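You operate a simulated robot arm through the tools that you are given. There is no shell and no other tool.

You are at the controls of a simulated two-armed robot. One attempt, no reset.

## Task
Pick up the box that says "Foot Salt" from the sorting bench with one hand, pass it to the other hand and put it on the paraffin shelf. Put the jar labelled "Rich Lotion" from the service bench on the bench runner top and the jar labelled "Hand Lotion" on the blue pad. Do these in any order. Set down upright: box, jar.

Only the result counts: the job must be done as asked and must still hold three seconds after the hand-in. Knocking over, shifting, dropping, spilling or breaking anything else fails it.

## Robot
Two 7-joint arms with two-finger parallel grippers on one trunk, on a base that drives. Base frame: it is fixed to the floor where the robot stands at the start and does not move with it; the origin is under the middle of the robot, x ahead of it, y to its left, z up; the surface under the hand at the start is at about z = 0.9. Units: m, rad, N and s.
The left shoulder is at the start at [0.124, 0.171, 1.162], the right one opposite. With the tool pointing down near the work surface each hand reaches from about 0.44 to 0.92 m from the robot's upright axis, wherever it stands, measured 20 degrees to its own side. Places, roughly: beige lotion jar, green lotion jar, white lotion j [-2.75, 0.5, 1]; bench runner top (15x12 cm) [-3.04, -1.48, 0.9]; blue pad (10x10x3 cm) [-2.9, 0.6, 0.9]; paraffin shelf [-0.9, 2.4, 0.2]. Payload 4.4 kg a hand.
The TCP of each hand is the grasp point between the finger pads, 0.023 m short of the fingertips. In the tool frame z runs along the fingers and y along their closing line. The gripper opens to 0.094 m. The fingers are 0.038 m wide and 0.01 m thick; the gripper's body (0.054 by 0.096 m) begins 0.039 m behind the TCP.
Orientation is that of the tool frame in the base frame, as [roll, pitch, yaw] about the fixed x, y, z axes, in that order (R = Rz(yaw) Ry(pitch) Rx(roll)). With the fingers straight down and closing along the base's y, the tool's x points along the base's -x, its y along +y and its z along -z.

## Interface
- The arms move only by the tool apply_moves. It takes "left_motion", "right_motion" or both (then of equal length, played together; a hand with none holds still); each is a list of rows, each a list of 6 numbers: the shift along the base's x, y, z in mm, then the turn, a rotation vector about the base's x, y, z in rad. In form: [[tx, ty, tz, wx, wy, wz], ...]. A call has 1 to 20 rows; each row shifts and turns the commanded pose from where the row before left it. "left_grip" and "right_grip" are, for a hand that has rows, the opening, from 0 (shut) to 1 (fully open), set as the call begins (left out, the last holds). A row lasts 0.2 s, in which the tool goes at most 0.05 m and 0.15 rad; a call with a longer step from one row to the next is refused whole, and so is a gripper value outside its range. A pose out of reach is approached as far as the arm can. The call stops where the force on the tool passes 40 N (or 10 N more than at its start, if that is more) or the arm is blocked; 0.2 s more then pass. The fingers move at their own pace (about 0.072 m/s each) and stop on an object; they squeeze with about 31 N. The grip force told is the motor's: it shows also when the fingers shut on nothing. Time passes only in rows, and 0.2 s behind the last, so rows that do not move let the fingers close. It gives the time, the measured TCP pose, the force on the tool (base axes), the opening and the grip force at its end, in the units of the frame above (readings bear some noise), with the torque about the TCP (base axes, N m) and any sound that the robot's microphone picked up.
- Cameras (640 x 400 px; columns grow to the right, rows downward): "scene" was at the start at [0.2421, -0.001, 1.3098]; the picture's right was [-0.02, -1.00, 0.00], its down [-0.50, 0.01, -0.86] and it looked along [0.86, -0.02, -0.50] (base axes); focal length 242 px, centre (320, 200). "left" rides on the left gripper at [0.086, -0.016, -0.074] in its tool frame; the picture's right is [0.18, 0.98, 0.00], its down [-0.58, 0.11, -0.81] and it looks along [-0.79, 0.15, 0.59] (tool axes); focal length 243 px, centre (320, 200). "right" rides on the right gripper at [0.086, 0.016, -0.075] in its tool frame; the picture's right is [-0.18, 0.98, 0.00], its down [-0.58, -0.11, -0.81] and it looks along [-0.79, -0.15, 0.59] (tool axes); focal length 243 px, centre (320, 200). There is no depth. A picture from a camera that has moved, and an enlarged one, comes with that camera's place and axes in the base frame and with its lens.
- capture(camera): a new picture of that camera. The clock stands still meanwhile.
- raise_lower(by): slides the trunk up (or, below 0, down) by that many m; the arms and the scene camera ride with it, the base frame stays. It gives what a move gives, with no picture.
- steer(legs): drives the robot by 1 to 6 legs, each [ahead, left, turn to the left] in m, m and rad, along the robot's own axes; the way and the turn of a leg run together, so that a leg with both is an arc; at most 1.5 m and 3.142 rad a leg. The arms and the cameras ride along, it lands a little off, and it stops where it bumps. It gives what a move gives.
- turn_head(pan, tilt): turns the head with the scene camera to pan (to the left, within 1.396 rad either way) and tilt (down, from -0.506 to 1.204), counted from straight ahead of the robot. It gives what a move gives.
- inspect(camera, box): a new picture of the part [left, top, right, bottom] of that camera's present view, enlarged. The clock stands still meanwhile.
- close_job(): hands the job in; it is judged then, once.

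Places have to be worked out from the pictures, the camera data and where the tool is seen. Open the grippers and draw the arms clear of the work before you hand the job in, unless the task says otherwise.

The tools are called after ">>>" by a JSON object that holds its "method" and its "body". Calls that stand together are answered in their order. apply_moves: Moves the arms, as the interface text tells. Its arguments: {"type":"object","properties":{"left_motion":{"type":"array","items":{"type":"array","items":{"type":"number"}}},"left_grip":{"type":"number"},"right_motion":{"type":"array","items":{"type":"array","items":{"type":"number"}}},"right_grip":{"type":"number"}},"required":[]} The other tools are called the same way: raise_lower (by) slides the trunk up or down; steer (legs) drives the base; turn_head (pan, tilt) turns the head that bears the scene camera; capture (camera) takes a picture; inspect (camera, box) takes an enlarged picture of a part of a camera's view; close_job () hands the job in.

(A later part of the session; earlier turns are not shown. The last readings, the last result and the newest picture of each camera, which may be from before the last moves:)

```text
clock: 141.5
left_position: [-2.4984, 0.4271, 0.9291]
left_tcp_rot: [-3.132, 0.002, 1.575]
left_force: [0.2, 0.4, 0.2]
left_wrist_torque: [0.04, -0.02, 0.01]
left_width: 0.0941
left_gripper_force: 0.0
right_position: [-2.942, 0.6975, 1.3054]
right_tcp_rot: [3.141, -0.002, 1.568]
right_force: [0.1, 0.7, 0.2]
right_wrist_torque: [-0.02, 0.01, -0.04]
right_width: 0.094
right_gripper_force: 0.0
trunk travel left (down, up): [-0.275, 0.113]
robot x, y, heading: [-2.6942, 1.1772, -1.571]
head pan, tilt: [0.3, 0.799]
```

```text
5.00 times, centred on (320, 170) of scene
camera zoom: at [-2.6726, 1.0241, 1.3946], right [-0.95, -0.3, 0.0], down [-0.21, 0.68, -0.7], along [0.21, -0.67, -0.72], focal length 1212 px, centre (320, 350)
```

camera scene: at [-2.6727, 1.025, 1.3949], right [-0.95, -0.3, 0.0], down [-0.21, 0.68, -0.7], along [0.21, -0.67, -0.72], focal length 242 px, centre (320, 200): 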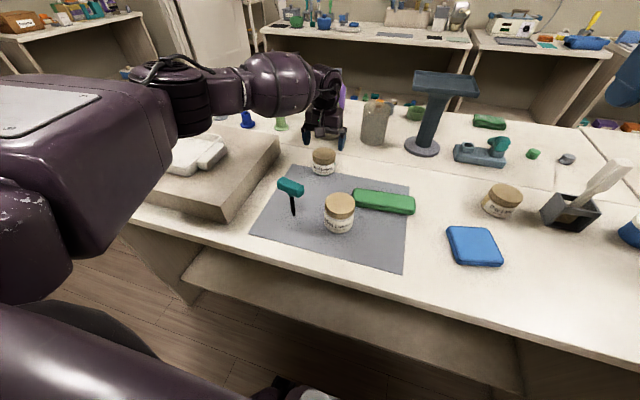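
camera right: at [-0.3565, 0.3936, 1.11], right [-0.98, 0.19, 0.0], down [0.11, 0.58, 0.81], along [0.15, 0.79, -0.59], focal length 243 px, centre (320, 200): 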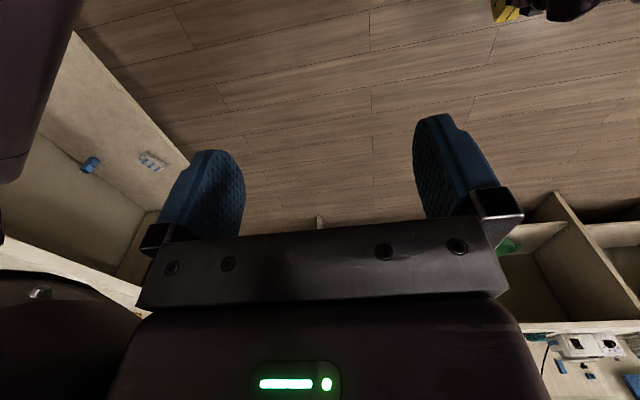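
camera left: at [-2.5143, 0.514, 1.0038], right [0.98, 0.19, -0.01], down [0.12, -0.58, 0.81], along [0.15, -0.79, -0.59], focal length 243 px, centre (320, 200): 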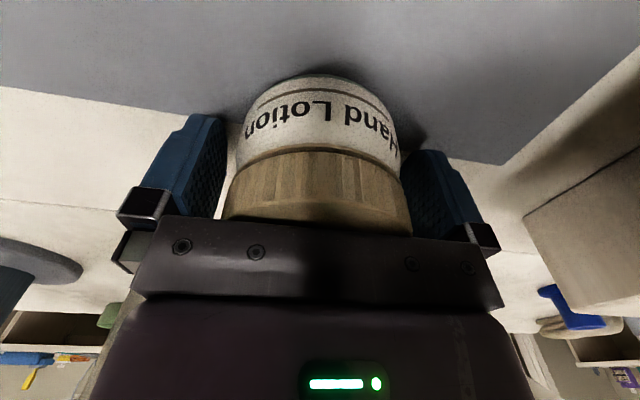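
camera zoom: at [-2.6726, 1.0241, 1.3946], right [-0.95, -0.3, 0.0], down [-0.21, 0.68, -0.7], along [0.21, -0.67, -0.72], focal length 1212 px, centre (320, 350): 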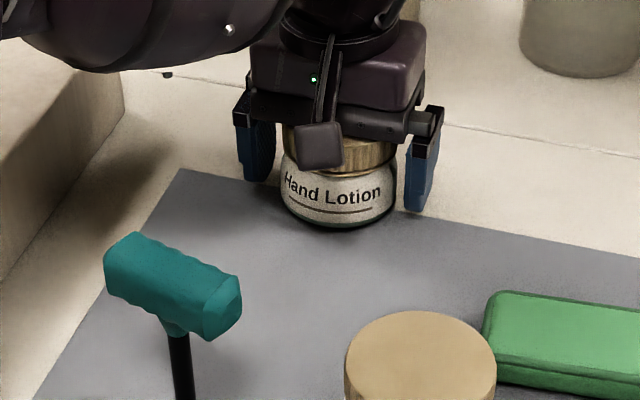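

The fingers straddle the Hand Lotion jar at z 0.929 with no contact. I close the left gripper.

>>> {"method": "apply_moves", "body": {"left_motion": [[0, 0, 0, 0, 0, 0], [0, 0, 0, 0, 0, 0], [0, 0, 0, 0, 0, 0], [0, 0, 0, 0, 0, 0]], "left_grip": 0}}

>>> {"method": "apply_moves", "body": {"left_motion": [[0, 0, 10, 0, 0, 0], [0, 0, 20, 0, 0, 0], [0, 0, 0, 0, 0, 0]]}}

>>> {"method": "capture", "body": {"camera": "left"}}

>>> {"method": "inspect", "body": {"camera": "scene", "box": [256, 130, 384, 210]}}

```text
clock: 142.5
left_position: [-2.4979, 0.427, 0.9293]
left_tcp_rot: [-3.132, 0.003, 1.576]
left_force: [-1.6, -0.1, 0.4]
left_wrist_torque: [0.03, 0.07, 0.02]
left_width: 0.0727
left_gripper_force: 30.6
right_position: [-2.9415, 0.6966, 1.3065]
right_tcp_rot: [3.141, -0.002, 1.57]
right_force: [0.7, -0.2, 0.7]
right_wrist_torque: [-0.03, -0.02, -0.02]
right_width: 0.0942
right_gripper_force: 0.0
trunk travel left (down, up): [-0.275, 0.113]
robot x, y, heading: [-2.6936, 1.1781, -1.575]
head pan, tilt: [0.3, 0.799]
```

```text
clock: 143.3
left_position: [-2.4974, 0.4271, 0.9581]
left_tcp_rot: [-3.13, 0.001, 1.575]
left_force: [0.4, 0.0, -2.1]
left_wrist_torque: [-0.01, -0.02, -0.02]
left_width: 0.0728
left_gripper_force: 31.2
right_position: [-2.9421, 0.6968, 1.3052]
right_tcp_rot: [3.14, 0.0, 1.569]
right_force: [-0.6, -0.8, 0.1]
right_wrist_torque: [0.01, 0.03, -0.02]
right_width: 0.0941
right_gripper_force: 0.0
trunk travel left (down, up): [-0.275, 0.113]
robot x, y, heading: [-2.6967, 1.1765, -1.569]
head pan, tilt: [0.3, 0.799]
```

```text
taken
camera left: at [-2.5138, 0.5145, 1.0325], right [0.98, 0.19, -0.01], down [0.12, -0.58, 0.81], along [0.15, -0.79, -0.59], focal length 243 px, centre (320, 200)
```

left: 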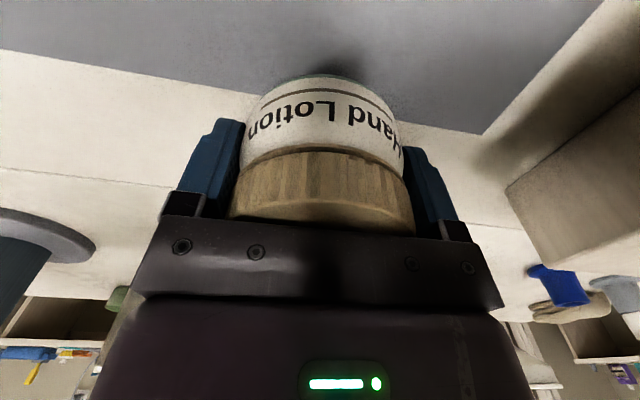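

```text
5.00 times, centred on (320, 170) of scene
camera zoom: at [-2.6726, 1.0233, 1.3944], right [-0.95, -0.3, 0.0], down [-0.21, 0.68, -0.7], along [0.21, -0.67, -0.72], focal length 1212 px, centre (320, 350)
```

zoom: 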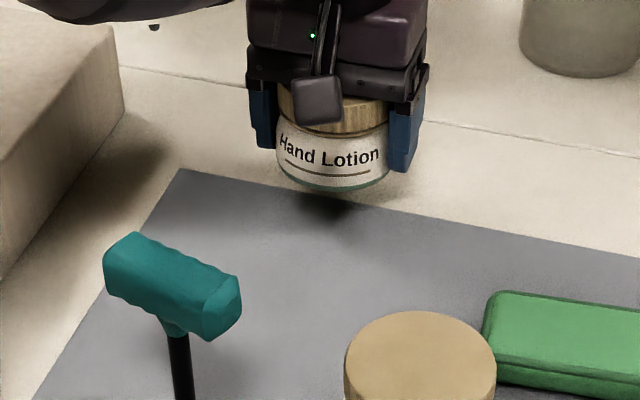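

The jar is lifted cleanly (about 0.2 kg). I raise it to z 1.22, draw it back level with the pad's y, and look to the right side before moving sideways.

>>> {"method": "apply_moves", "body": {"left_motion": [[0, 0, 35, 0, 0, 0], [0, 0, 40, 0, 0, 0], [0, 0, 40, 0, 0, 0], [0, 0, 40, 0, 0, 0], [0, 0, 40, 0, 0, 0], [0, 0, 40, 0, 0, 0], [0, 0, 30, 0, 0, 0], [0, 38, 0, 0, 0, 0], [0, 39, 0, 0, 0, 0], [0, 39, 0, 0, 0, 0], [0, 39, 0, 0, 0, 0], [0, 38, 0, 0, 0, 0]]}}

>>> {"method": "turn_head", "body": {"pan": -0.5, "tilt": 0.6}}

>>> {"method": "capture", "body": {"camera": "scene"}}

>>> {"method": "capture", "body": {"camera": "right"}}

```text
clock: 145.9
left_position: [-2.4986, 0.6228, 1.2253]
left_tcp_rot: [-3.13, 0.003, 1.574]
left_force: [0.1, 0.7, -3.1]
left_wrist_torque: [-0.04, 0.01, -0.01]
left_width: 0.0727
left_gripper_force: 31.1
right_position: [-2.9419, 0.6984, 1.3072]
right_tcp_rot: [3.14, 0.001, 1.569]
right_force: [-0.4, -0.2, 0.1]
right_wrist_torque: [-0.01, -0.01, 0.0]
right_width: 0.0941
right_gripper_force: 0.1
trunk travel left (down, up): [-0.275, 0.113]
robot x, y, heading: [-2.6991, 1.1775, -1.568]
head pan, tilt: [0.3, 0.799]
```

```text
clock: 147.1
left_position: [-2.4988, 0.6212, 1.2241]
left_tcp_rot: [-3.131, 0.005, 1.579]
left_force: [0.3, -0.1, -2.7]
left_wrist_torque: [0.01, 0.0, 0.0]
left_width: 0.0725
left_gripper_force: 30.9
right_position: [-2.9415, 0.6971, 1.3054]
right_tcp_rot: [3.139, -0.002, 1.568]
right_force: [-0.1, -0.7, -0.1]
right_wrist_torque: [-0.01, 0.01, 0.01]
right_width: 0.0942
right_gripper_force: 0.1
trunk travel left (down, up): [-0.275, 0.113]
robot x, y, heading: [-2.6964, 1.1763, -1.568]
head pan, tilt: [-0.499, 0.6]
```

```text
taken
camera scene: at [-2.7387, 1.023, 1.4114], right [-0.88, 0.48, 0.0], down [0.27, 0.5, -0.82], along [-0.39, -0.73, -0.57], focal length 242 px, centre (320, 200)
```

scene: 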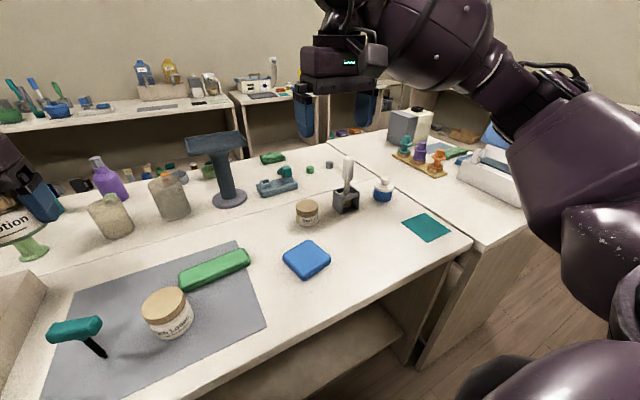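

```text
taken
camera right: at [-2.926, 0.7835, 1.3801], right [0.98, -0.19, 0.0], down [-0.11, -0.58, 0.81], along [-0.15, -0.79, -0.59], focal length 243 px, centre (320, 200)
```

right: 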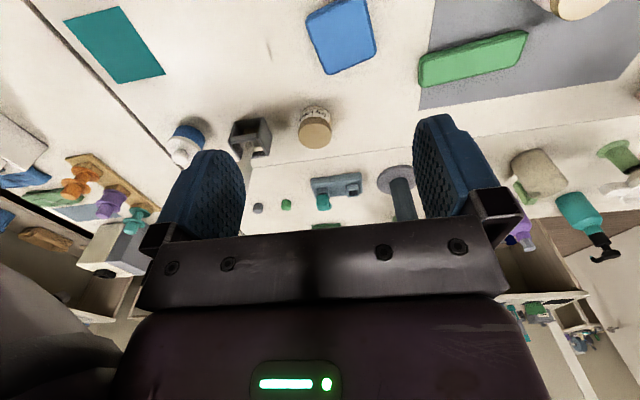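

The steamer on the far right stands about 1.27 m high, so before strafing I raise the right hand 16 cm and bring it inward, keeping that arm well above it.

>>> {"method": "apply_moves", "body": {"right_motion": [[15, 10, 40, 0, 0, 0], [15, 10, 40, 0, 0, 0], [15, 10, 40, 0, 0, 0], [15, 10, 40, 0, 0, 0]]}}

>>> {"method": "turn_head", "body": {"pan": -0.9, "tilt": 0.4}}

>>> {"method": "capture", "body": {"camera": "scene"}}

```text
clock: 148.1
left_position: [-2.4973, 0.6216, 1.225]
left_tcp_rot: [-3.132, 0.002, 1.576]
left_force: [-0.2, 0.5, -2.1]
left_wrist_torque: [0.02, 0.0, 0.0]
left_width: 0.0726
left_gripper_force: 30.5
right_position: [-2.8822, 0.7394, 1.4649]
right_tcp_rot: [3.141, -0.002, 1.571]
right_force: [0.0, 0.0, -0.6]
right_wrist_torque: [-0.05, 0.02, 0.03]
right_width: 0.0941
right_gripper_force: 0.0
trunk travel left (down, up): [-0.275, 0.113]
robot x, y, heading: [-2.6936, 1.1787, -1.568]
head pan, tilt: [-0.499, 0.6]
```

```text
clock: 148.9
left_position: [-2.4983, 0.6214, 1.2241]
left_tcp_rot: [-3.132, 0.004, 1.575]
left_force: [-1.0, -1.3, -2.3]
left_wrist_torque: [0.0, 0.0, 0.02]
left_width: 0.0728
left_gripper_force: 30.7
right_position: [-2.8827, 0.7371, 1.4629]
right_tcp_rot: [3.14, -0.002, 1.57]
right_force: [0.0, -0.1, 0.6]
right_wrist_torque: [0.02, -0.01, -0.03]
right_width: 0.0939
right_gripper_force: 0.1
trunk travel left (down, up): [-0.275, 0.113]
robot x, y, heading: [-2.6961, 1.1748, -1.57]
head pan, tilt: [-0.901, 0.4]
```

```text
taken
camera scene: at [-2.7688, 1.0432, 1.4296], right [-0.62, 0.78, 0.0], down [0.3, 0.24, -0.92], along [-0.72, -0.57, -0.39], focal length 242 px, centre (320, 200)
```

scene: 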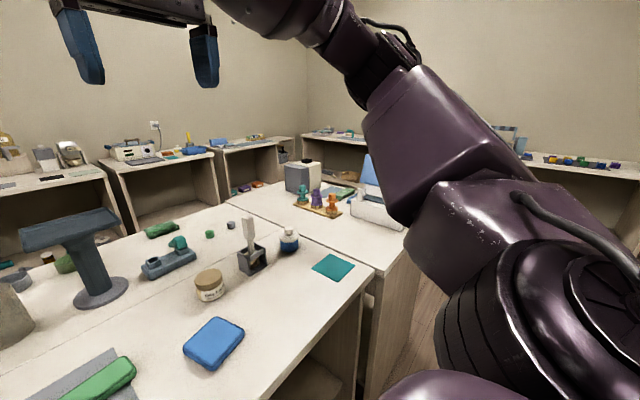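

The steamer stands near (-3.68, 0.65), beyond the right arm's reach after a 0.42 m strafe. I strafe right so the held jar comes over the blue pad.

>>> {"method": "steer", "body": {"legs": [[0, -0.419, 0]]}}

>>> {"method": "turn_head", "body": {"pan": 0.25, "tilt": 0.85}}

>>> {"method": "capture", "body": {"camera": "scene"}}

>>> {"method": "capture", "body": {"camera": "left"}}

```text
clock: 153.2
left_position: [-2.9152, 0.6211, 1.224]
left_tcp_rot: [-3.13, 0.004, 1.582]
left_force: [-0.7, 0.4, -2.4]
left_wrist_torque: [-0.04, 0.01, 0.02]
left_width: 0.0727
left_gripper_force: 31.2
right_position: [-3.3016, 0.7346, 1.463]
right_tcp_rot: [3.141, -0.003, 1.575]
right_force: [-0.9, -0.3, -0.2]
right_wrist_torque: [-0.03, -0.03, -0.03]
right_width: 0.0936
right_gripper_force: 0.1
trunk travel left (down, up): [-0.275, 0.113]
robot x, y, heading: [-3.1148, 1.1801, -1.556]
head pan, tilt: [-0.901, 0.4]
```

```text
clock: 154.5
left_position: [-2.9154, 0.6196, 1.2248]
left_tcp_rot: [-3.129, 0.005, 1.582]
left_force: [0.6, -0.6, -1.8]
left_wrist_torque: [0.0, 0.01, 0.02]
left_width: 0.0728
left_gripper_force: 31.3
right_position: [-3.3017, 0.7329, 1.4627]
right_tcp_rot: [3.14, -0.002, 1.575]
right_force: [-0.5, -0.9, -0.5]
right_wrist_torque: [-0.02, 0.0, 0.01]
right_width: 0.094
right_gripper_force: 0.1
trunk travel left (down, up): [-0.275, 0.113]
robot x, y, heading: [-3.1146, 1.1759, -1.562]
head pan, tilt: [0.25, 0.85]
```

```text
taken
camera scene: at [-3.0972, 1.0229, 1.3905], right [-0.97, -0.25, 0.0], down [-0.19, 0.73, -0.66], along [0.17, -0.64, -0.75], focal length 242 px, centre (320, 200)
```

scene: 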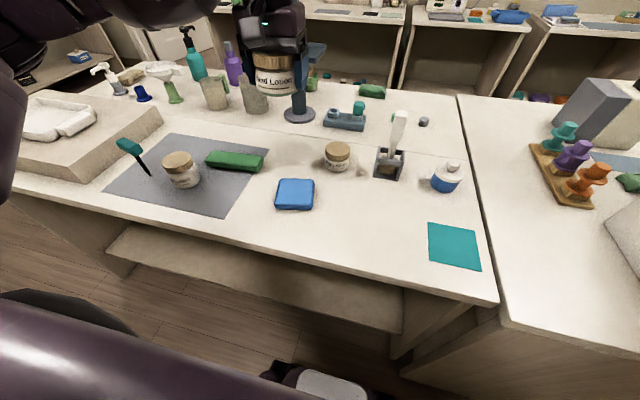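

```text
taken
camera left: at [-2.9325, 0.707, 1.2992], right [0.98, 0.2, -0.01], down [0.12, -0.58, 0.81], along [0.15, -0.79, -0.59], focal length 243 px, centre (320, 200)
```

left: 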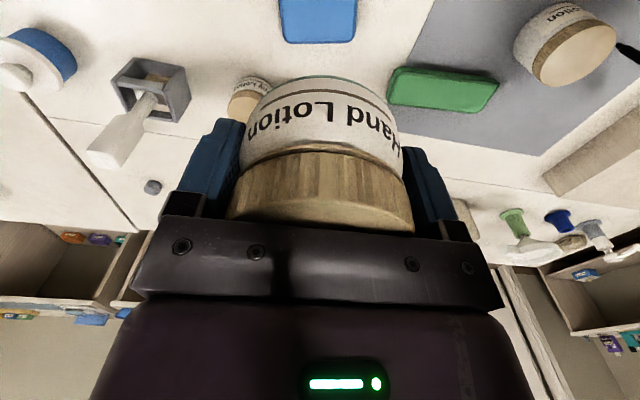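

The jar hangs over the pad area. I zoom in on the pad from this spot to fix its centre again.

>>> {"method": "inspect", "body": {"camera": "scene", "box": [240, 145, 368, 225]}}

>>> {"method": "inspect", "body": {"camera": "left", "box": [220, 0, 420, 125]}}

```text
5.00 times, centred on (304, 185) of scene
camera zoom: at [-3.0972, 1.0229, 1.3905], right [-0.97, -0.25, 0.0], down [-0.19, 0.73, -0.66], along [0.17, -0.64, -0.75], focal length 1212 px, centre (400, 275)
```

zoom: 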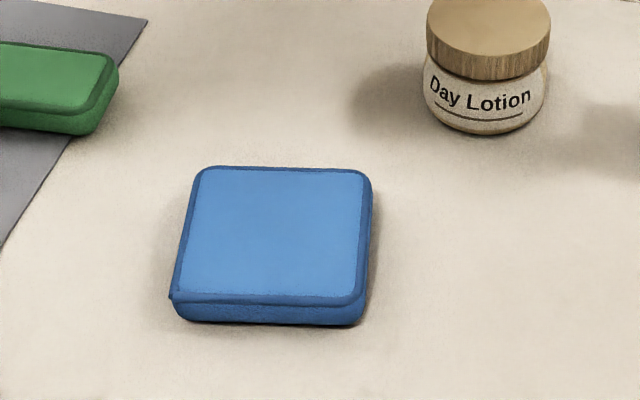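

```text
3.20 times, centred on (320, 62) of left
camera zoom: at [-2.9325, 0.707, 1.2992], right [0.98, 0.2, -0.01], down [0.12, -0.58, 0.81], along [0.15, -0.79, -0.59], focal length 776 px, centre (320, 640)
```

zoom: 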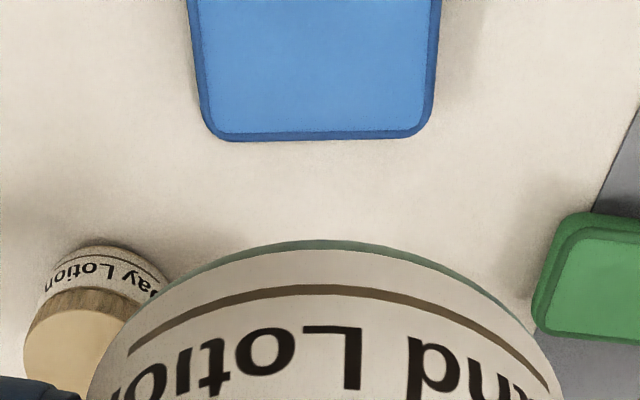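

Averaging the views, the pad's centre is (-2.921, 0.618). I shift the jar by (-6, -3) mm and lower it to about 2.5 cm above the pad.

>>> {"method": "apply_moves", "body": {"left_motion": [[-3, -1.5, -30, 0, 0, 0], [-3, -1.5, -40, 0, 0, 0], [0, 0, -40, 0, 0, 0], [0, 0, -40, 0, 0, 0], [0, 0, -40, 0, 0, 0], [0, 0, -30, 0, 0, 0], [0, 0, -20, 0, 0, 0]]}}

>>> {"method": "capture", "body": {"camera": "scene"}}

>>> {"method": "capture", "body": {"camera": "left"}}

```text
clock: 156.1
left_position: [-2.9209, 0.617, 0.9837]
left_tcp_rot: [-3.131, 0.003, 1.581]
left_force: [0.5, 0.3, -2.8]
left_wrist_torque: [-0.02, 0.0, -0.01]
left_width: 0.0726
left_gripper_force: 31.1
right_position: [-3.3014, 0.7347, 1.4623]
right_tcp_rot: [3.139, 0.0, 1.576]
right_force: [1.0, -0.5, 0.8]
right_wrist_torque: [0.01, 0.02, 0.02]
right_width: 0.0941
right_gripper_force: 0.0
trunk travel left (down, up): [-0.275, 0.113]
robot x, y, heading: [-3.1189, 1.1724, -1.561]
head pan, tilt: [0.25, 0.85]
```

```text
taken
camera scene: at [-3.0971, 1.0227, 1.3905], right [-0.97, -0.26, 0.0], down [-0.19, 0.73, -0.66], along [0.17, -0.64, -0.75], focal length 242 px, centre (320, 200)
```

scene: 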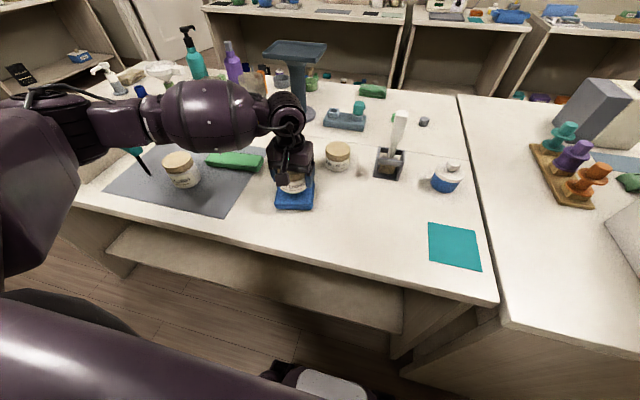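

```text
taken
camera left: at [-2.9385, 0.7036, 1.0586], right [0.98, 0.19, -0.01], down [0.12, -0.58, 0.81], along [0.15, -0.79, -0.59], focal length 243 px, centre (320, 200)
```

left: 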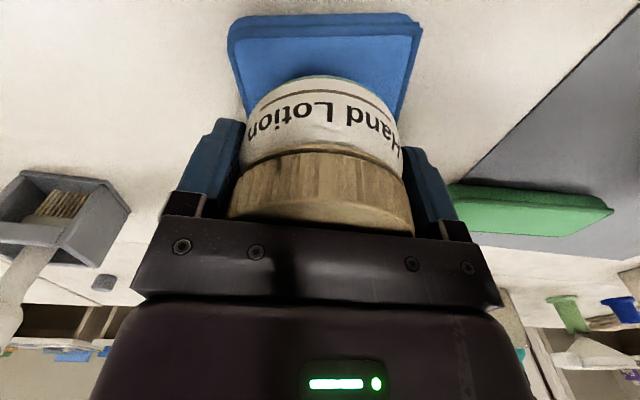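

The jar is centred over the pad, about 2.4 cm above it. I lower it gently until it touches.

>>> {"method": "apply_moves", "body": {"left_motion": [[0, 0, -8, 0, 0, 0], [0, 0, -6, 0, 0, 0], [0, 0, -4, 0, 0, 0]]}}

>>> {"method": "apply_moves", "body": {"left_motion": [[0, 0, -2, 0, 0, 0], [0, 0, -1.5, 0, 0, 0]]}}

>>> {"method": "apply_moves", "body": {"left_motion": [[0, 0, -2, 0, 0, 0], [0, 0, -1, 0, 0, 0]]}}

```text
clock: 156.9
left_position: [-2.9226, 0.6165, 0.9654]
left_tcp_rot: [-3.133, 0.002, 1.581]
left_force: [-0.5, 0.7, -1.9]
left_wrist_torque: [-0.01, 0.0, -0.05]
left_width: 0.0724
left_gripper_force: 31.2
right_position: [-3.301, 0.7357, 1.4643]
right_tcp_rot: [3.138, -0.002, 1.577]
right_force: [0.9, 0.5, -0.2]
right_wrist_torque: [0.01, 0.0, 0.03]
right_width: 0.0939
right_gripper_force: 0.1
trunk travel left (down, up): [-0.275, 0.113]
robot x, y, heading: [-3.1185, 1.1731, -1.565]
head pan, tilt: [0.25, 0.85]
```

```text
clock: 157.5
left_position: [-2.922, 0.6181, 0.9628]
left_tcp_rot: [-3.133, 0.005, 1.579]
left_force: [0.3, -0.7, -2.8]
left_wrist_torque: [0.02, -0.01, 0.01]
left_width: 0.0725
left_gripper_force: 31.6
right_position: [-3.2998, 0.7345, 1.4628]
right_tcp_rot: [3.138, -0.001, 1.574]
right_force: [-0.4, -0.2, -0.4]
right_wrist_torque: [0.01, 0.01, 0.01]
right_width: 0.094
right_gripper_force: 0.1
trunk travel left (down, up): [-0.275, 0.113]
robot x, y, heading: [-3.1149, 1.1744, -1.564]
head pan, tilt: [0.25, 0.85]
```

```text
clock: 158.1
left_position: [-2.9204, 0.6166, 0.9592]
left_tcp_rot: [-3.133, 0.005, 1.58]
left_force: [0.2, -0.7, -2.2]
left_wrist_torque: [-0.01, 0.03, 0.0]
left_width: 0.0727
left_gripper_force: 31.1
right_position: [-3.3013, 0.7351, 1.4635]
right_tcp_rot: [3.14, -0.003, 1.577]
right_force: [-0.6, 0.1, -0.4]
right_wrist_torque: [0.01, -0.01, -0.01]
right_width: 0.094
right_gripper_force: 0.1
trunk travel left (down, up): [-0.275, 0.113]
robot x, y, heading: [-3.1182, 1.1741, -1.564]
head pan, tilt: [0.25, 0.85]
```

No contact yet at z 0.959. I continue in 1–2 mm steps.

>>> {"method": "apply_moves", "body": {"left_motion": [[0, 0, -1.5, 0, 0, 0], [0, 0, -1, 0, 0, 0]]}}

>>> {"method": "apply_moves", "body": {"left_motion": [[0, 0, -1.5, 0, 0, 0], [0, 0, -1, 0, 0, 0]]}}

>>> {"method": "inspect", "body": {"camera": "left", "box": [210, 0, 430, 138]}}

```text
clock: 158.7
left_position: [-2.9213, 0.6168, 0.9577]
left_tcp_rot: [-3.131, 0.003, 1.582]
left_force: [-0.3, 0.3, -2.5]
left_wrist_torque: [-0.02, -0.01, -0.03]
left_width: 0.0724
left_gripper_force: 30.6
right_position: [-3.3008, 0.7349, 1.4638]
right_tcp_rot: [3.139, -0.001, 1.576]
right_force: [-0.3, -0.9, 0.3]
right_wrist_torque: [0.01, 0.0, 0.0]
right_width: 0.0937
right_gripper_force: 0.1
trunk travel left (down, up): [-0.275, 0.113]
robot x, y, heading: [-3.1197, 1.1749, -1.566]
head pan, tilt: [0.25, 0.85]
```

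```text
clock: 159.3
left_position: [-2.9223, 0.6173, 0.9552]
left_tcp_rot: [-3.131, 0.003, 1.582]
left_force: [1.7, 1.1, 2.2]
left_wrist_torque: [-0.14, -0.01, 0.04]
left_width: 0.0726
left_gripper_force: 30.6
right_position: [-3.3002, 0.7346, 1.4655]
right_tcp_rot: [3.138, -0.002, 1.577]
right_force: [-0.6, -0.7, 0.2]
right_wrist_torque: [0.03, 0.0, 0.03]
right_width: 0.0938
right_gripper_force: 0.0
trunk travel left (down, up): [-0.275, 0.113]
robot x, y, heading: [-3.1169, 1.1719, -1.563]
head pan, tilt: [0.25, 0.85]
```

```text
2.90 times, centred on (320, 69) of left
camera zoom: at [-2.9387, 0.704, 1.0299], right [0.98, 0.2, -0.01], down [0.12, -0.58, 0.81], along [0.15, -0.79, -0.59], focal length 703 px, centre (320, 580)
```

zoom: 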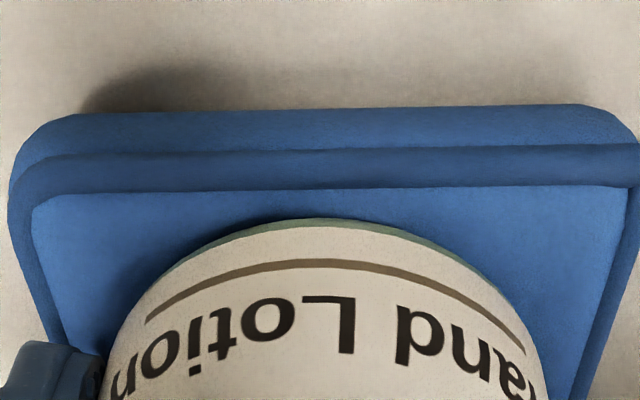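

The jar touches the pad (about 5 N change) at z 0.955, well inside the pad's outline. I press half a millimetre and open the gripper.

>>> {"method": "apply_moves", "body": {"left_motion": [[0, 0, -0.5, 0, 0, 0], [0, 0, 0, 0, 0, 0]]}}

>>> {"method": "apply_moves", "body": {"left_motion": [[0, 0, 0, 0, 0, 0], [0, 0, 0, 0, 0, 0], [0, 0, 0, 0, 0, 0], [0, 0, 0, 0, 0, 0]], "left_grip": 1}}

>>> {"method": "capture", "body": {"camera": "left"}}

```text
clock: 159.9
left_position: [-2.9227, 0.6175, 0.956]
left_tcp_rot: [-3.131, 0.005, 1.582]
left_force: [2.6, -1.3, 6.5]
left_wrist_torque: [-0.28, -0.01, 0.07]
left_width: 0.0722
left_gripper_force: 30.9
right_position: [-3.3015, 0.7362, 1.4636]
right_tcp_rot: [3.14, 0.0, 1.576]
right_force: [0.1, -0.1, -0.5]
right_wrist_torque: [0.0, 0.01, -0.03]
right_width: 0.0943
right_gripper_force: 0.0
trunk travel left (down, up): [-0.275, 0.113]
robot x, y, heading: [-3.1173, 1.1721, -1.557]
head pan, tilt: [0.25, 0.85]
```

```text
clock: 160.9
left_position: [-2.9222, 0.6182, 0.9541]
left_tcp_rot: [-3.13, 0.005, 1.581]
left_force: [-0.2, -0.2, 0.0]
left_wrist_torque: [0.01, 0.03, 0.01]
left_width: 0.0941
left_gripper_force: 0.1
right_position: [-3.3004, 0.735, 1.463]
right_tcp_rot: [3.138, -0.001, 1.576]
right_force: [-0.1, 0.2, -0.8]
right_wrist_torque: [-0.01, -0.04, 0.02]
right_width: 0.094
right_gripper_force: 0.1
trunk travel left (down, up): [-0.275, 0.113]
robot x, y, heading: [-3.1156, 1.1746, -1.57]
head pan, tilt: [0.25, 0.85]
```

```text
taken
camera left: at [-2.9389, 0.7041, 1.0291], right [0.98, 0.19, -0.01], down [0.12, -0.58, 0.81], along [0.15, -0.79, -0.59], focal length 243 px, centre (320, 200)
```

left: 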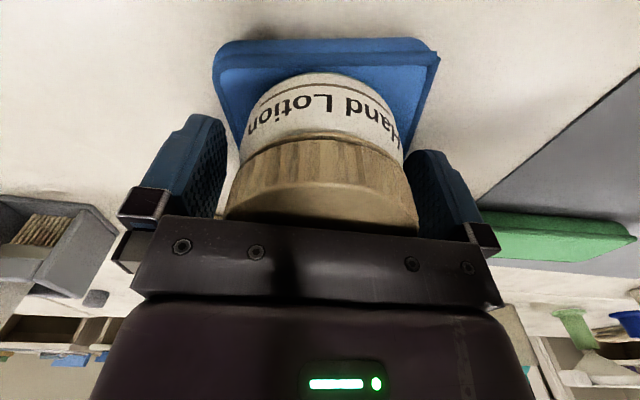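

The gripper is open and the jar stays on the pad. I lift the left hand straight up and look at the result.

>>> {"method": "apply_moves", "body": {"left_motion": [[0, 0, 12, 0, 0, 0], [0, 0, 25, 0, 0, 0], [0, 0, 40, 0, 0, 0], [0, 0, 45, 0, 0, 0], [0, 0, 45, 0, 0, 0], [0, 0, 45, 0, 0, 0], [0, 0, 45, 0, 0, 0]]}}

>>> {"method": "capture", "body": {"camera": "scene"}}

>>> {"method": "inspect", "body": {"camera": "scene", "box": [240, 145, 368, 225]}}

>>> {"method": "capture", "body": {"camera": "left"}}

```text
clock: 162.5
left_position: [-2.9207, 0.6212, 1.2134]
left_tcp_rot: [-3.132, 0.003, 1.585]
left_force: [-0.8, -0.1, -0.2]
left_wrist_torque: [0.01, 0.05, -0.03]
left_width: 0.094
left_gripper_force: 0.1
right_position: [-3.3024, 0.735, 1.4634]
right_tcp_rot: [3.139, -0.002, 1.576]
right_force: [0.0, 0.1, 0.5]
right_wrist_torque: [-0.02, -0.02, -0.02]
right_width: 0.0942
right_gripper_force: 0.1
trunk travel left (down, up): [-0.275, 0.113]
robot x, y, heading: [-3.1158, 1.1746, -1.565]
head pan, tilt: [0.25, 0.85]
```

```text
taken
camera scene: at [-3.0975, 1.0238, 1.3907], right [-0.97, -0.26, 0.0], down [-0.19, 0.73, -0.66], along [0.17, -0.64, -0.75], focal length 242 px, centre (320, 200)
```

scene: 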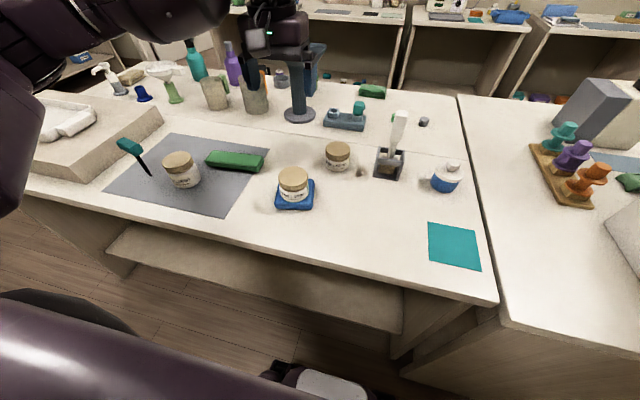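

```text
5.00 times, centred on (304, 185) of scene
camera zoom: at [-3.0975, 1.0238, 1.3907], right [-0.97, -0.26, 0.0], down [-0.19, 0.73, -0.66], along [0.17, -0.64, -0.75], focal length 1212 px, centre (400, 275)
```

zoom: 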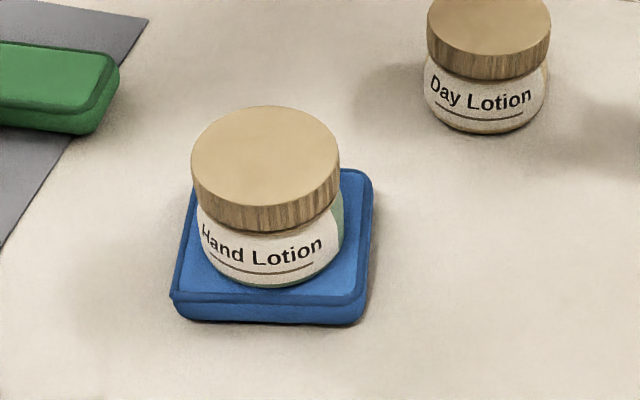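

```text
taken
camera left: at [-2.937, 0.7071, 1.2884], right [0.98, 0.2, -0.01], down [0.12, -0.58, 0.81], along [0.15, -0.79, -0.59], focal length 243 px, centre (320, 200)
```

left: 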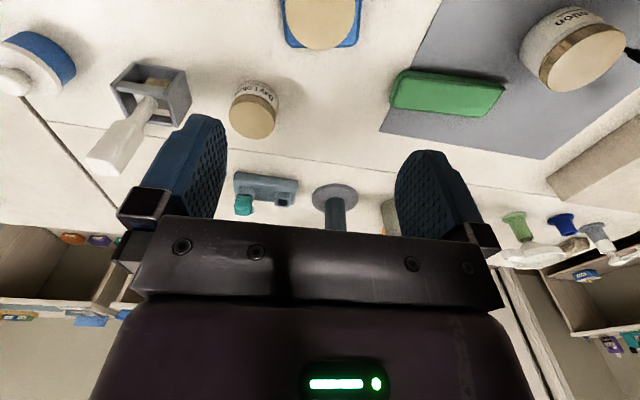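

The Hand Lotion jar stands upright on the blue pad. Next I strafe left 0.32 m to bring the left hand over the Rich Lotion jar.

>>> {"method": "steer", "body": {"legs": [[0, 0.32, 0]]}}

>>> {"method": "capture", "body": {"camera": "scene"}}

>>> {"method": "inspect", "body": {"camera": "scene", "box": [240, 140, 368, 220]}}

>>> {"method": "capture", "body": {"camera": "left"}}

```text
clock: 165.9
left_position: [-2.6009, 0.6225, 1.2128]
left_tcp_rot: [-3.131, 0.004, 1.581]
left_force: [1.1, -0.2, -0.2]
left_wrist_torque: [-0.01, 0.0, 0.0]
left_width: 0.0942
left_gripper_force: 0.0
right_position: [-2.9843, 0.7374, 1.4625]
right_tcp_rot: [3.138, -0.002, 1.576]
right_force: [0.1, -0.4, 0.3]
right_wrist_torque: [0.01, 0.0, -0.01]
right_width: 0.0941
right_gripper_force: 0.0
trunk travel left (down, up): [-0.275, 0.113]
robot x, y, heading: [-2.7993, 1.1748, -1.568]
head pan, tilt: [0.25, 0.85]
```

```text
taken
camera scene: at [-2.7794, 1.0257, 1.3905], right [-0.97, -0.25, 0.0], down [-0.19, 0.73, -0.66], along [0.17, -0.64, -0.75], focal length 242 px, centre (320, 200)
```

scene: 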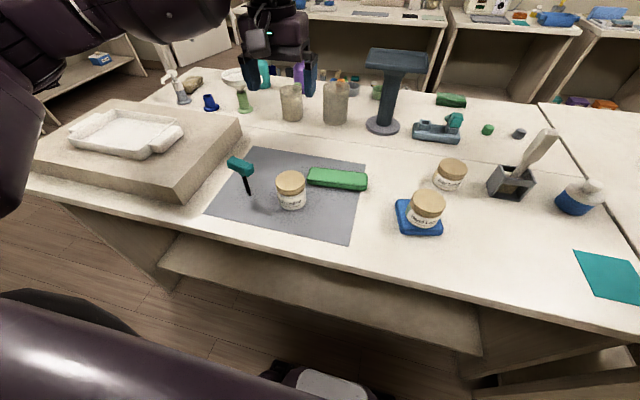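

```text
5.00 times, centred on (304, 180) of scene
camera zoom: at [-2.7794, 1.0257, 1.3905], right [-0.97, -0.25, 0.0], down [-0.19, 0.73, -0.66], along [0.17, -0.64, -0.75], focal length 1212 px, centre (400, 300)
```

zoom: 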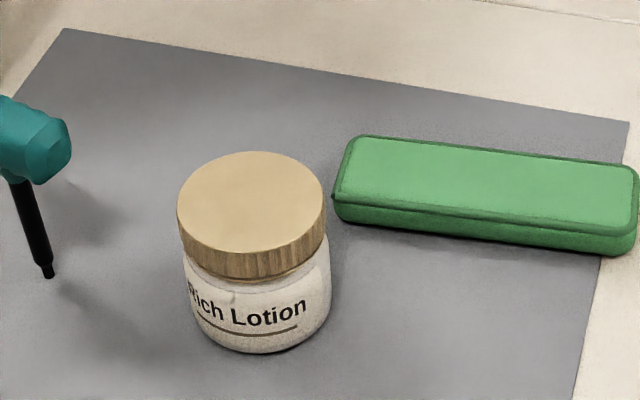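

```text
taken
camera left: at [-2.6191, 0.709, 1.2876], right [0.98, 0.19, -0.01], down [0.12, -0.58, 0.81], along [0.15, -0.79, -0.59], focal length 243 px, centre (320, 200)
```

left: 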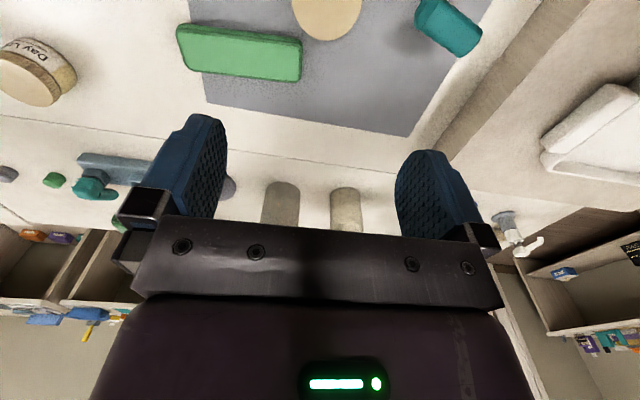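

Rich Lotion's axis computes to (-2.599, 0.629), top about z 0.972, with 3 cm from finger to mallet head. I align and descend to just above its lid, then check.

>>> {"method": "apply_moves", "body": {"left_motion": [[1, 3.5, -20, 0, 0, 0], [1, 3, -40, 0, 0, 0], [0, 0, -40, 0, 0, 0], [0, 0, -40, 0, 0, 0], [0, 0, -40, 0, 0, 0], [0, 0, 0, 0, 0, 0]]}}

>>> {"method": "capture", "body": {"camera": "left"}}

>>> {"method": "capture", "body": {"camera": "scene"}}

```text
clock: 167.3
left_position: [-2.5991, 0.6273, 1.0311]
left_tcp_rot: [-3.13, 0.002, 1.582]
left_force: [-0.2, 0.7, -0.6]
left_wrist_torque: [0.01, -0.02, -0.02]
left_width: 0.0941
left_gripper_force: 0.1
right_position: [-2.9845, 0.7388, 1.4632]
right_tcp_rot: [3.141, -0.001, 1.577]
right_force: [0.4, -0.1, -0.3]
right_wrist_torque: [-0.03, -0.01, -0.01]
right_width: 0.094
right_gripper_force: 0.0
trunk travel left (down, up): [-0.275, 0.113]
robot x, y, heading: [-2.8022, 1.1761, -1.567]
head pan, tilt: [0.25, 0.85]
```

```text
taken
camera left: at [-2.617, 0.7139, 1.1052], right [0.98, 0.19, -0.01], down [0.12, -0.58, 0.81], along [0.15, -0.79, -0.59], focal length 243 px, centre (320, 200)
```

left: 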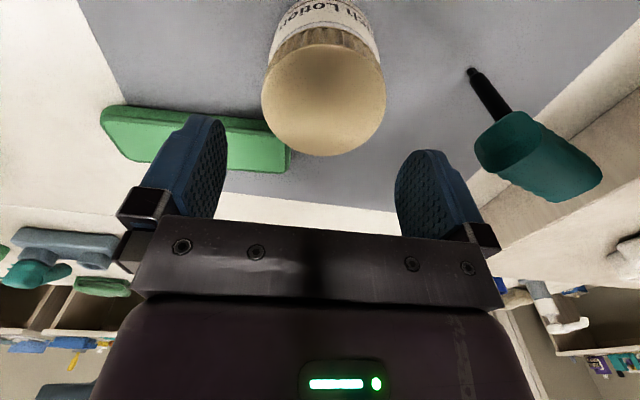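

```text
taken
camera scene: at [-2.7797, 1.0262, 1.3907], right [-0.97, -0.25, 0.0], down [-0.19, 0.73, -0.66], along [0.17, -0.64, -0.75], focal length 242 px, centre (320, 200)
```

scene: 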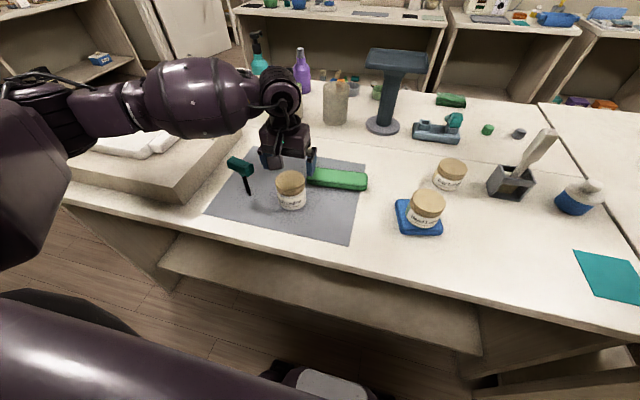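

The lid is centred in the fingers and the mallet clears the right-hand finger by about 3 cm. I descend to z 0.938.

>>> {"method": "apply_moves", "body": {"left_motion": [[0, 2, -22, 0, 0, 0], [0, 2, -22, 0, 0, 0], [0, 0, -18, 0, 0, 0], [0, 0, -16, 0, 0, 0], [0, 0, -15, 0, 0, 0], [0, 0, 0, 0, 0, 0]]}}

>>> {"method": "capture", "body": {"camera": "left"}}

>>> {"method": "inspect", "body": {"camera": "scene", "box": [208, 130, 368, 230]}}

```text
clock: 168.7
left_position: [-2.5991, 0.6327, 0.9399]
left_tcp_rot: [-3.131, 0.008, 1.582]
left_force: [2.2, -0.8, 14.0]
left_wrist_torque: [0.16, -0.37, -0.04]
left_width: 0.0939
left_gripper_force: 0.0
right_position: [-2.9834, 0.7385, 1.4644]
right_tcp_rot: [3.139, 0.0, 1.576]
right_force: [0.4, -0.2, 0.1]
right_wrist_torque: [-0.02, 0.02, -0.02]
right_width: 0.0939
right_gripper_force: 0.0
trunk travel left (down, up): [-0.275, 0.113]
robot x, y, heading: [-2.7986, 1.1744, -1.562]
head pan, tilt: [0.25, 0.85]
```

```text
taken
camera left: at [-2.6164, 0.7192, 1.0156], right [0.98, 0.19, -0.01], down [0.12, -0.58, 0.81], along [0.15, -0.79, -0.59], focal length 243 px, centre (320, 200)
```

left: 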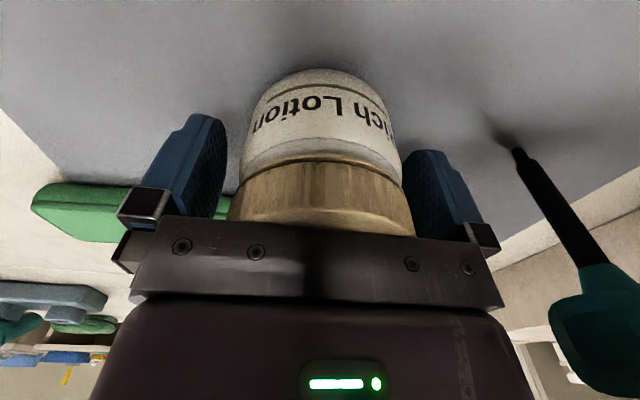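

```text
4.00 times, centred on (288, 180) of scene
camera zoom: at [-2.7797, 1.0268, 1.3909], right [-0.97, -0.25, 0.0], down [-0.19, 0.73, -0.66], along [0.17, -0.64, -0.75], focal length 969 px, centre (448, 280)
```

zoom: 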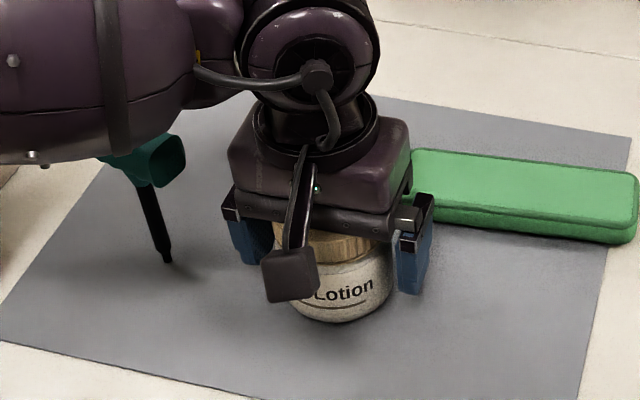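

The palm just touched the lid (14 N), so the jar is slightly taller than estimated; the mallet is unmoved. I back up 4 mm to relieve that and then close the fingers.

>>> {"method": "apply_moves", "body": {"left_motion": [[0, 0, 4, 0, 0, 0], [0, 0, 1, 0, 0, 0], [0, 0, 0, 0, 0, 0]]}}

>>> {"method": "apply_moves", "body": {"left_motion": [[0, 0, 0, 0, 0, 0], [0, 0, 0, 0, 0, 0], [0, 0, 0, 0, 0, 0], [0, 0, 0, 0, 0, 0]], "left_grip": 0}}

>>> {"method": "capture", "body": {"camera": "left"}}

```text
clock: 169.5
left_position: [-2.6003, 0.6322, 0.9445]
left_tcp_rot: [-3.131, 0.003, 1.582]
left_force: [-0.4, -0.3, -0.1]
left_wrist_torque: [-0.03, 0.0, -0.02]
left_width: 0.094
left_gripper_force: 0.1
right_position: [-2.9841, 0.7364, 1.4638]
right_tcp_rot: [3.14, -0.001, 1.576]
right_force: [0.5, 0.3, -0.6]
right_wrist_torque: [-0.04, 0.02, 0.0]
right_width: 0.0938
right_gripper_force: 0.1
trunk travel left (down, up): [-0.275, 0.113]
robot x, y, heading: [-2.7999, 1.1772, -1.563]
head pan, tilt: [0.25, 0.85]
```

```text
clock: 170.5
left_position: [-2.6004, 0.6318, 0.9448]
left_tcp_rot: [-3.131, 0.004, 1.58]
left_force: [0.9, 0.5, -0.5]
left_wrist_torque: [0.04, -0.05, 0.07]
left_width: 0.0733
left_gripper_force: 31.1
right_position: [-2.9853, 0.7377, 1.4631]
right_tcp_rot: [3.14, -0.002, 1.577]
right_force: [0.2, 0.0, 0.4]
right_wrist_torque: [-0.05, 0.03, 0.03]
right_width: 0.0941
right_gripper_force: 0.0
trunk travel left (down, up): [-0.275, 0.113]
robot x, y, heading: [-2.8008, 1.18, -1.563]
head pan, tilt: [0.25, 0.85]
```

```text
taken
camera left: at [-2.617, 0.7193, 1.0196], right [0.98, 0.19, -0.01], down [0.12, -0.58, 0.81], along [0.15, -0.79, -0.59], focal length 243 px, centre (320, 200)
```

left: 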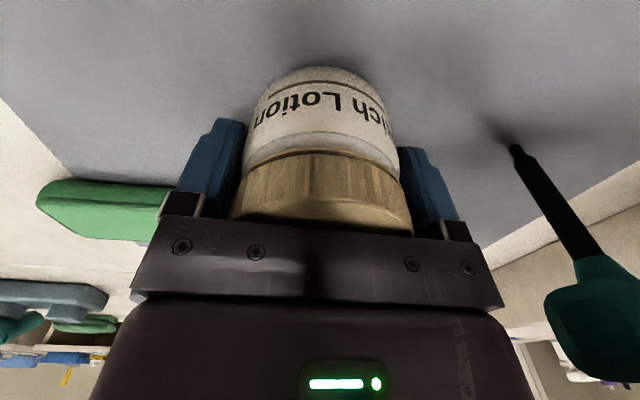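

The grip holds at 0.073 m. I lift the Rich Lotion jar straight up 30 cm and verify.

>>> {"method": "apply_moves", "body": {"left_motion": [[0, 0, 15, 0, 0, 0], [0, 0, 30, 0, 0, 0], [0, 0, 40, 0, 0, 0], [0, 0, 45, 0, 0, 0], [0, 0, 45, 0, 0, 0], [0, 0, 45, 0, 0, 0], [0, 0, 45, 0, 0, 0], [0, 0, 40, 0, 0, 0]]}}

>>> {"method": "capture", "body": {"camera": "scene"}}

>>> {"method": "capture", "body": {"camera": "left"}}

```text
clock: 172.3
left_position: [-2.6012, 0.6343, 1.2504]
left_tcp_rot: [-3.132, 0.004, 1.581]
left_force: [-0.8, -0.6, -1.8]
left_wrist_torque: [-0.01, -0.04, 0.02]
left_width: 0.0734
left_gripper_force: 31.0
right_position: [-2.9852, 0.739, 1.4631]
right_tcp_rot: [3.139, -0.001, 1.576]
right_force: [0.1, -0.1, -0.2]
right_wrist_torque: [-0.01, 0.01, 0.02]
right_width: 0.0942
right_gripper_force: 0.0
trunk travel left (down, up): [-0.275, 0.113]
robot x, y, heading: [-2.8002, 1.1796, -1.564]
head pan, tilt: [0.25, 0.85]
```

```text
taken
camera scene: at [-2.78, 1.0259, 1.3906], right [-0.97, -0.25, 0.0], down [-0.19, 0.73, -0.66], along [0.17, -0.64, -0.75], focal length 242 px, centre (320, 200)
```

scene: 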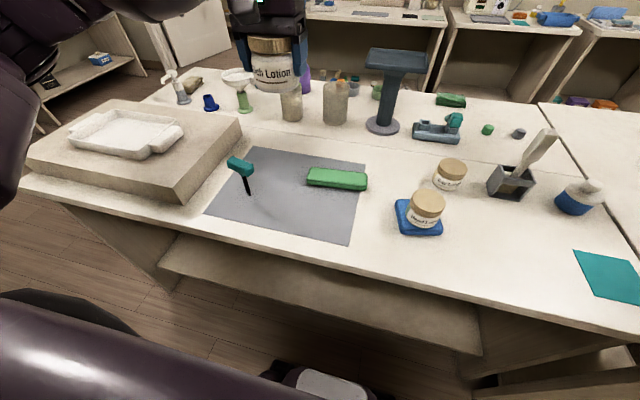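

```text
taken
camera left: at [-2.618, 0.7215, 1.3256], right [0.98, 0.19, -0.01], down [0.12, -0.58, 0.81], along [0.15, -0.79, -0.59], focal length 243 px, centre (320, 200)
```

left: 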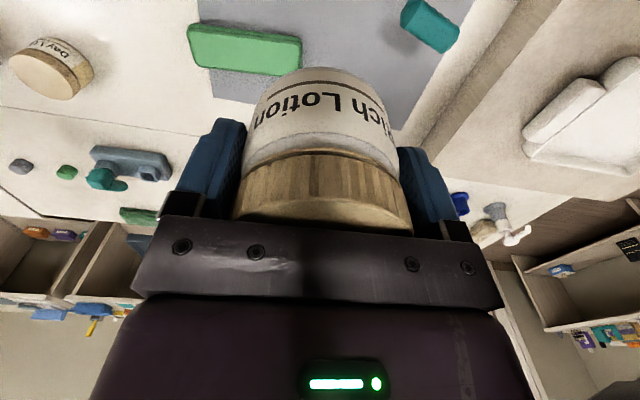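

Rich Lotion is secured and nothing else moved. Before driving around the island I look across it at the far bench to find the runner.

>>> {"method": "turn_head", "body": {"pan": -0.1, "tilt": 0.25}}

>>> {"method": "capture", "body": {"camera": "scene"}}

>>> {"method": "inspect", "body": {"camera": "scene", "box": [220, 130, 460, 280]}}

```text
clock: 173.3
left_position: [-2.6007, 0.6345, 1.2493]
left_tcp_rot: [-3.131, 0.002, 1.582]
left_force: [0.0, -0.2, -2.2]
left_wrist_torque: [0.0, -0.01, -0.01]
left_width: 0.0733
left_gripper_force: 31.1
right_position: [-2.9837, 0.7364, 1.4649]
right_tcp_rot: [3.14, -0.001, 1.575]
right_force: [0.7, 0.7, 0.1]
right_wrist_torque: [0.0, 0.01, 0.0]
right_width: 0.094
right_gripper_force: 0.1
trunk travel left (down, up): [-0.275, 0.113]
robot x, y, heading: [-2.7993, 1.1785, -1.563]
head pan, tilt: [-0.099, 0.25]
```

```text
taken
camera scene: at [-2.808, 1.0081, 1.4435], right [-1.0, 0.09, 0.0], down [0.02, 0.25, -0.97], along [-0.09, -0.96, -0.25], focal length 242 px, centre (320, 200)
```

scene: 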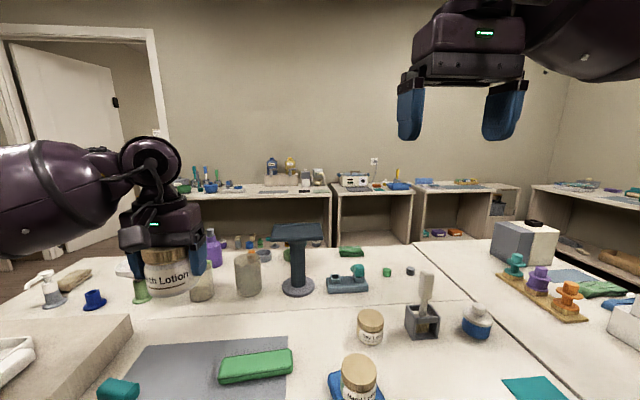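

```text
2.67 times, centred on (340, 205) of scene
camera zoom: at [-2.808, 1.0081, 1.4435], right [-1.0, 0.09, 0.0], down [0.02, 0.25, -0.97], along [-0.09, -0.96, -0.25], focal length 646 px, centre (267, 187)
```

zoom: 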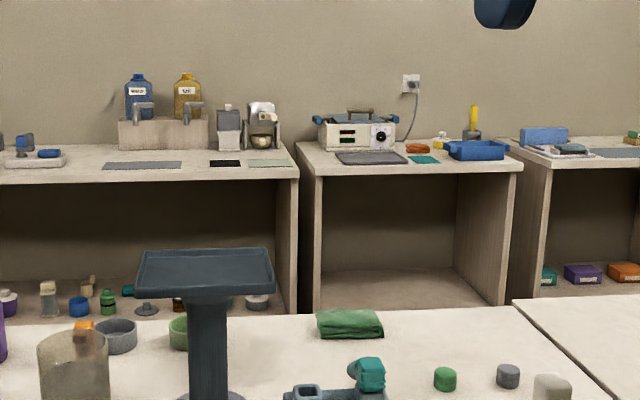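

The runner is the pale green mat near the right end of the far bench, matching (-3.04, -1.48). I draw the jar a little closer, back off from the island, and strafe +x along the aisle to get around the island's near end.

>>> {"method": "apply_moves", "body": {"left_motion": [[0, 30, 0, 0, 0, 0], [0, 30, 0, 0, 0, 0]]}}

>>> {"method": "steer", "body": {"legs": [[-0.22, 0, 0], [0, 0.9, 0], [0, 0.9, 0]]}}

>>> {"method": "turn_head", "body": {"pan": 0.0, "tilt": 0.45}}

>>> {"method": "capture", "body": {"camera": "scene"}}

```text
clock: 173.9
left_position: [-2.5994, 0.6919, 1.2517]
left_tcp_rot: [-3.13, 0.004, 1.582]
left_force: [-0.9, 1.2, -2.8]
left_wrist_torque: [0.02, 0.0, 0.02]
left_width: 0.0733
left_gripper_force: 31.1
right_position: [-2.983, 0.7385, 1.4637]
right_tcp_rot: [-3.141, -0.002, 1.576]
right_force: [0.1, -0.6, -0.6]
right_wrist_torque: [-0.02, -0.02, 0.01]
right_width: 0.094
right_gripper_force: 0.1
trunk travel left (down, up): [-0.275, 0.113]
robot x, y, heading: [-2.7992, 1.1772, -1.566]
head pan, tilt: [-0.099, 0.25]
```

```text
clock: 191.3
left_position: [-0.8022, 0.9242, 1.2523]
left_tcp_rot: [-3.129, 0.005, 1.587]
left_force: [-1.2, 0.4, -2.0]
left_wrist_torque: [0.01, 0.03, 0.01]
left_width: 0.0735
left_gripper_force: 30.7
right_position: [-1.1853, 0.9671, 1.4635]
right_tcp_rot: [3.139, -0.003, 1.582]
right_force: [0.0, 0.8, -0.3]
right_wrist_torque: [-0.03, 0.01, 0.0]
right_width: 0.0939
right_gripper_force: 0.1
trunk travel left (down, up): [-0.275, 0.113]
robot x, y, heading: [-1.0039, 1.4047, -1.56]
head pan, tilt: [-0.099, 0.25]
```

```text
clock: 192.0
left_position: [-0.8014, 0.9228, 1.2522]
left_tcp_rot: [-3.132, 0.003, 1.586]
left_force: [-0.5, 0.8, -2.0]
left_wrist_torque: [-0.02, 0.02, -0.01]
left_width: 0.0735
left_gripper_force: 30.9
right_position: [-1.1872, 0.967, 1.4634]
right_tcp_rot: [3.139, -0.003, 1.58]
right_force: [-1.0, -0.2, 0.2]
right_wrist_torque: [0.0, -0.02, 0.0]
right_width: 0.0937
right_gripper_force: 0.1
trunk travel left (down, up): [-0.275, 0.113]
robot x, y, heading: [-1.0056, 1.4101, -1.558]
head pan, tilt: [0.0, 0.45]
```

```text
taken
camera scene: at [-1.0024, 1.2401, 1.425], right [-1.0, -0.01, 0.0], down [-0.01, 0.43, -0.9], along [0.01, -0.9, -0.43], focal length 242 px, centre (320, 200)
```

scene: 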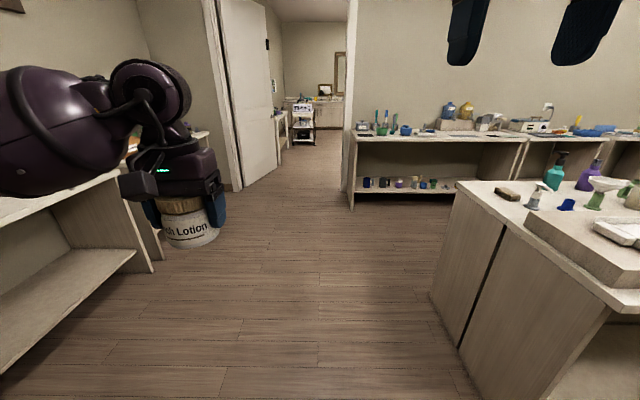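

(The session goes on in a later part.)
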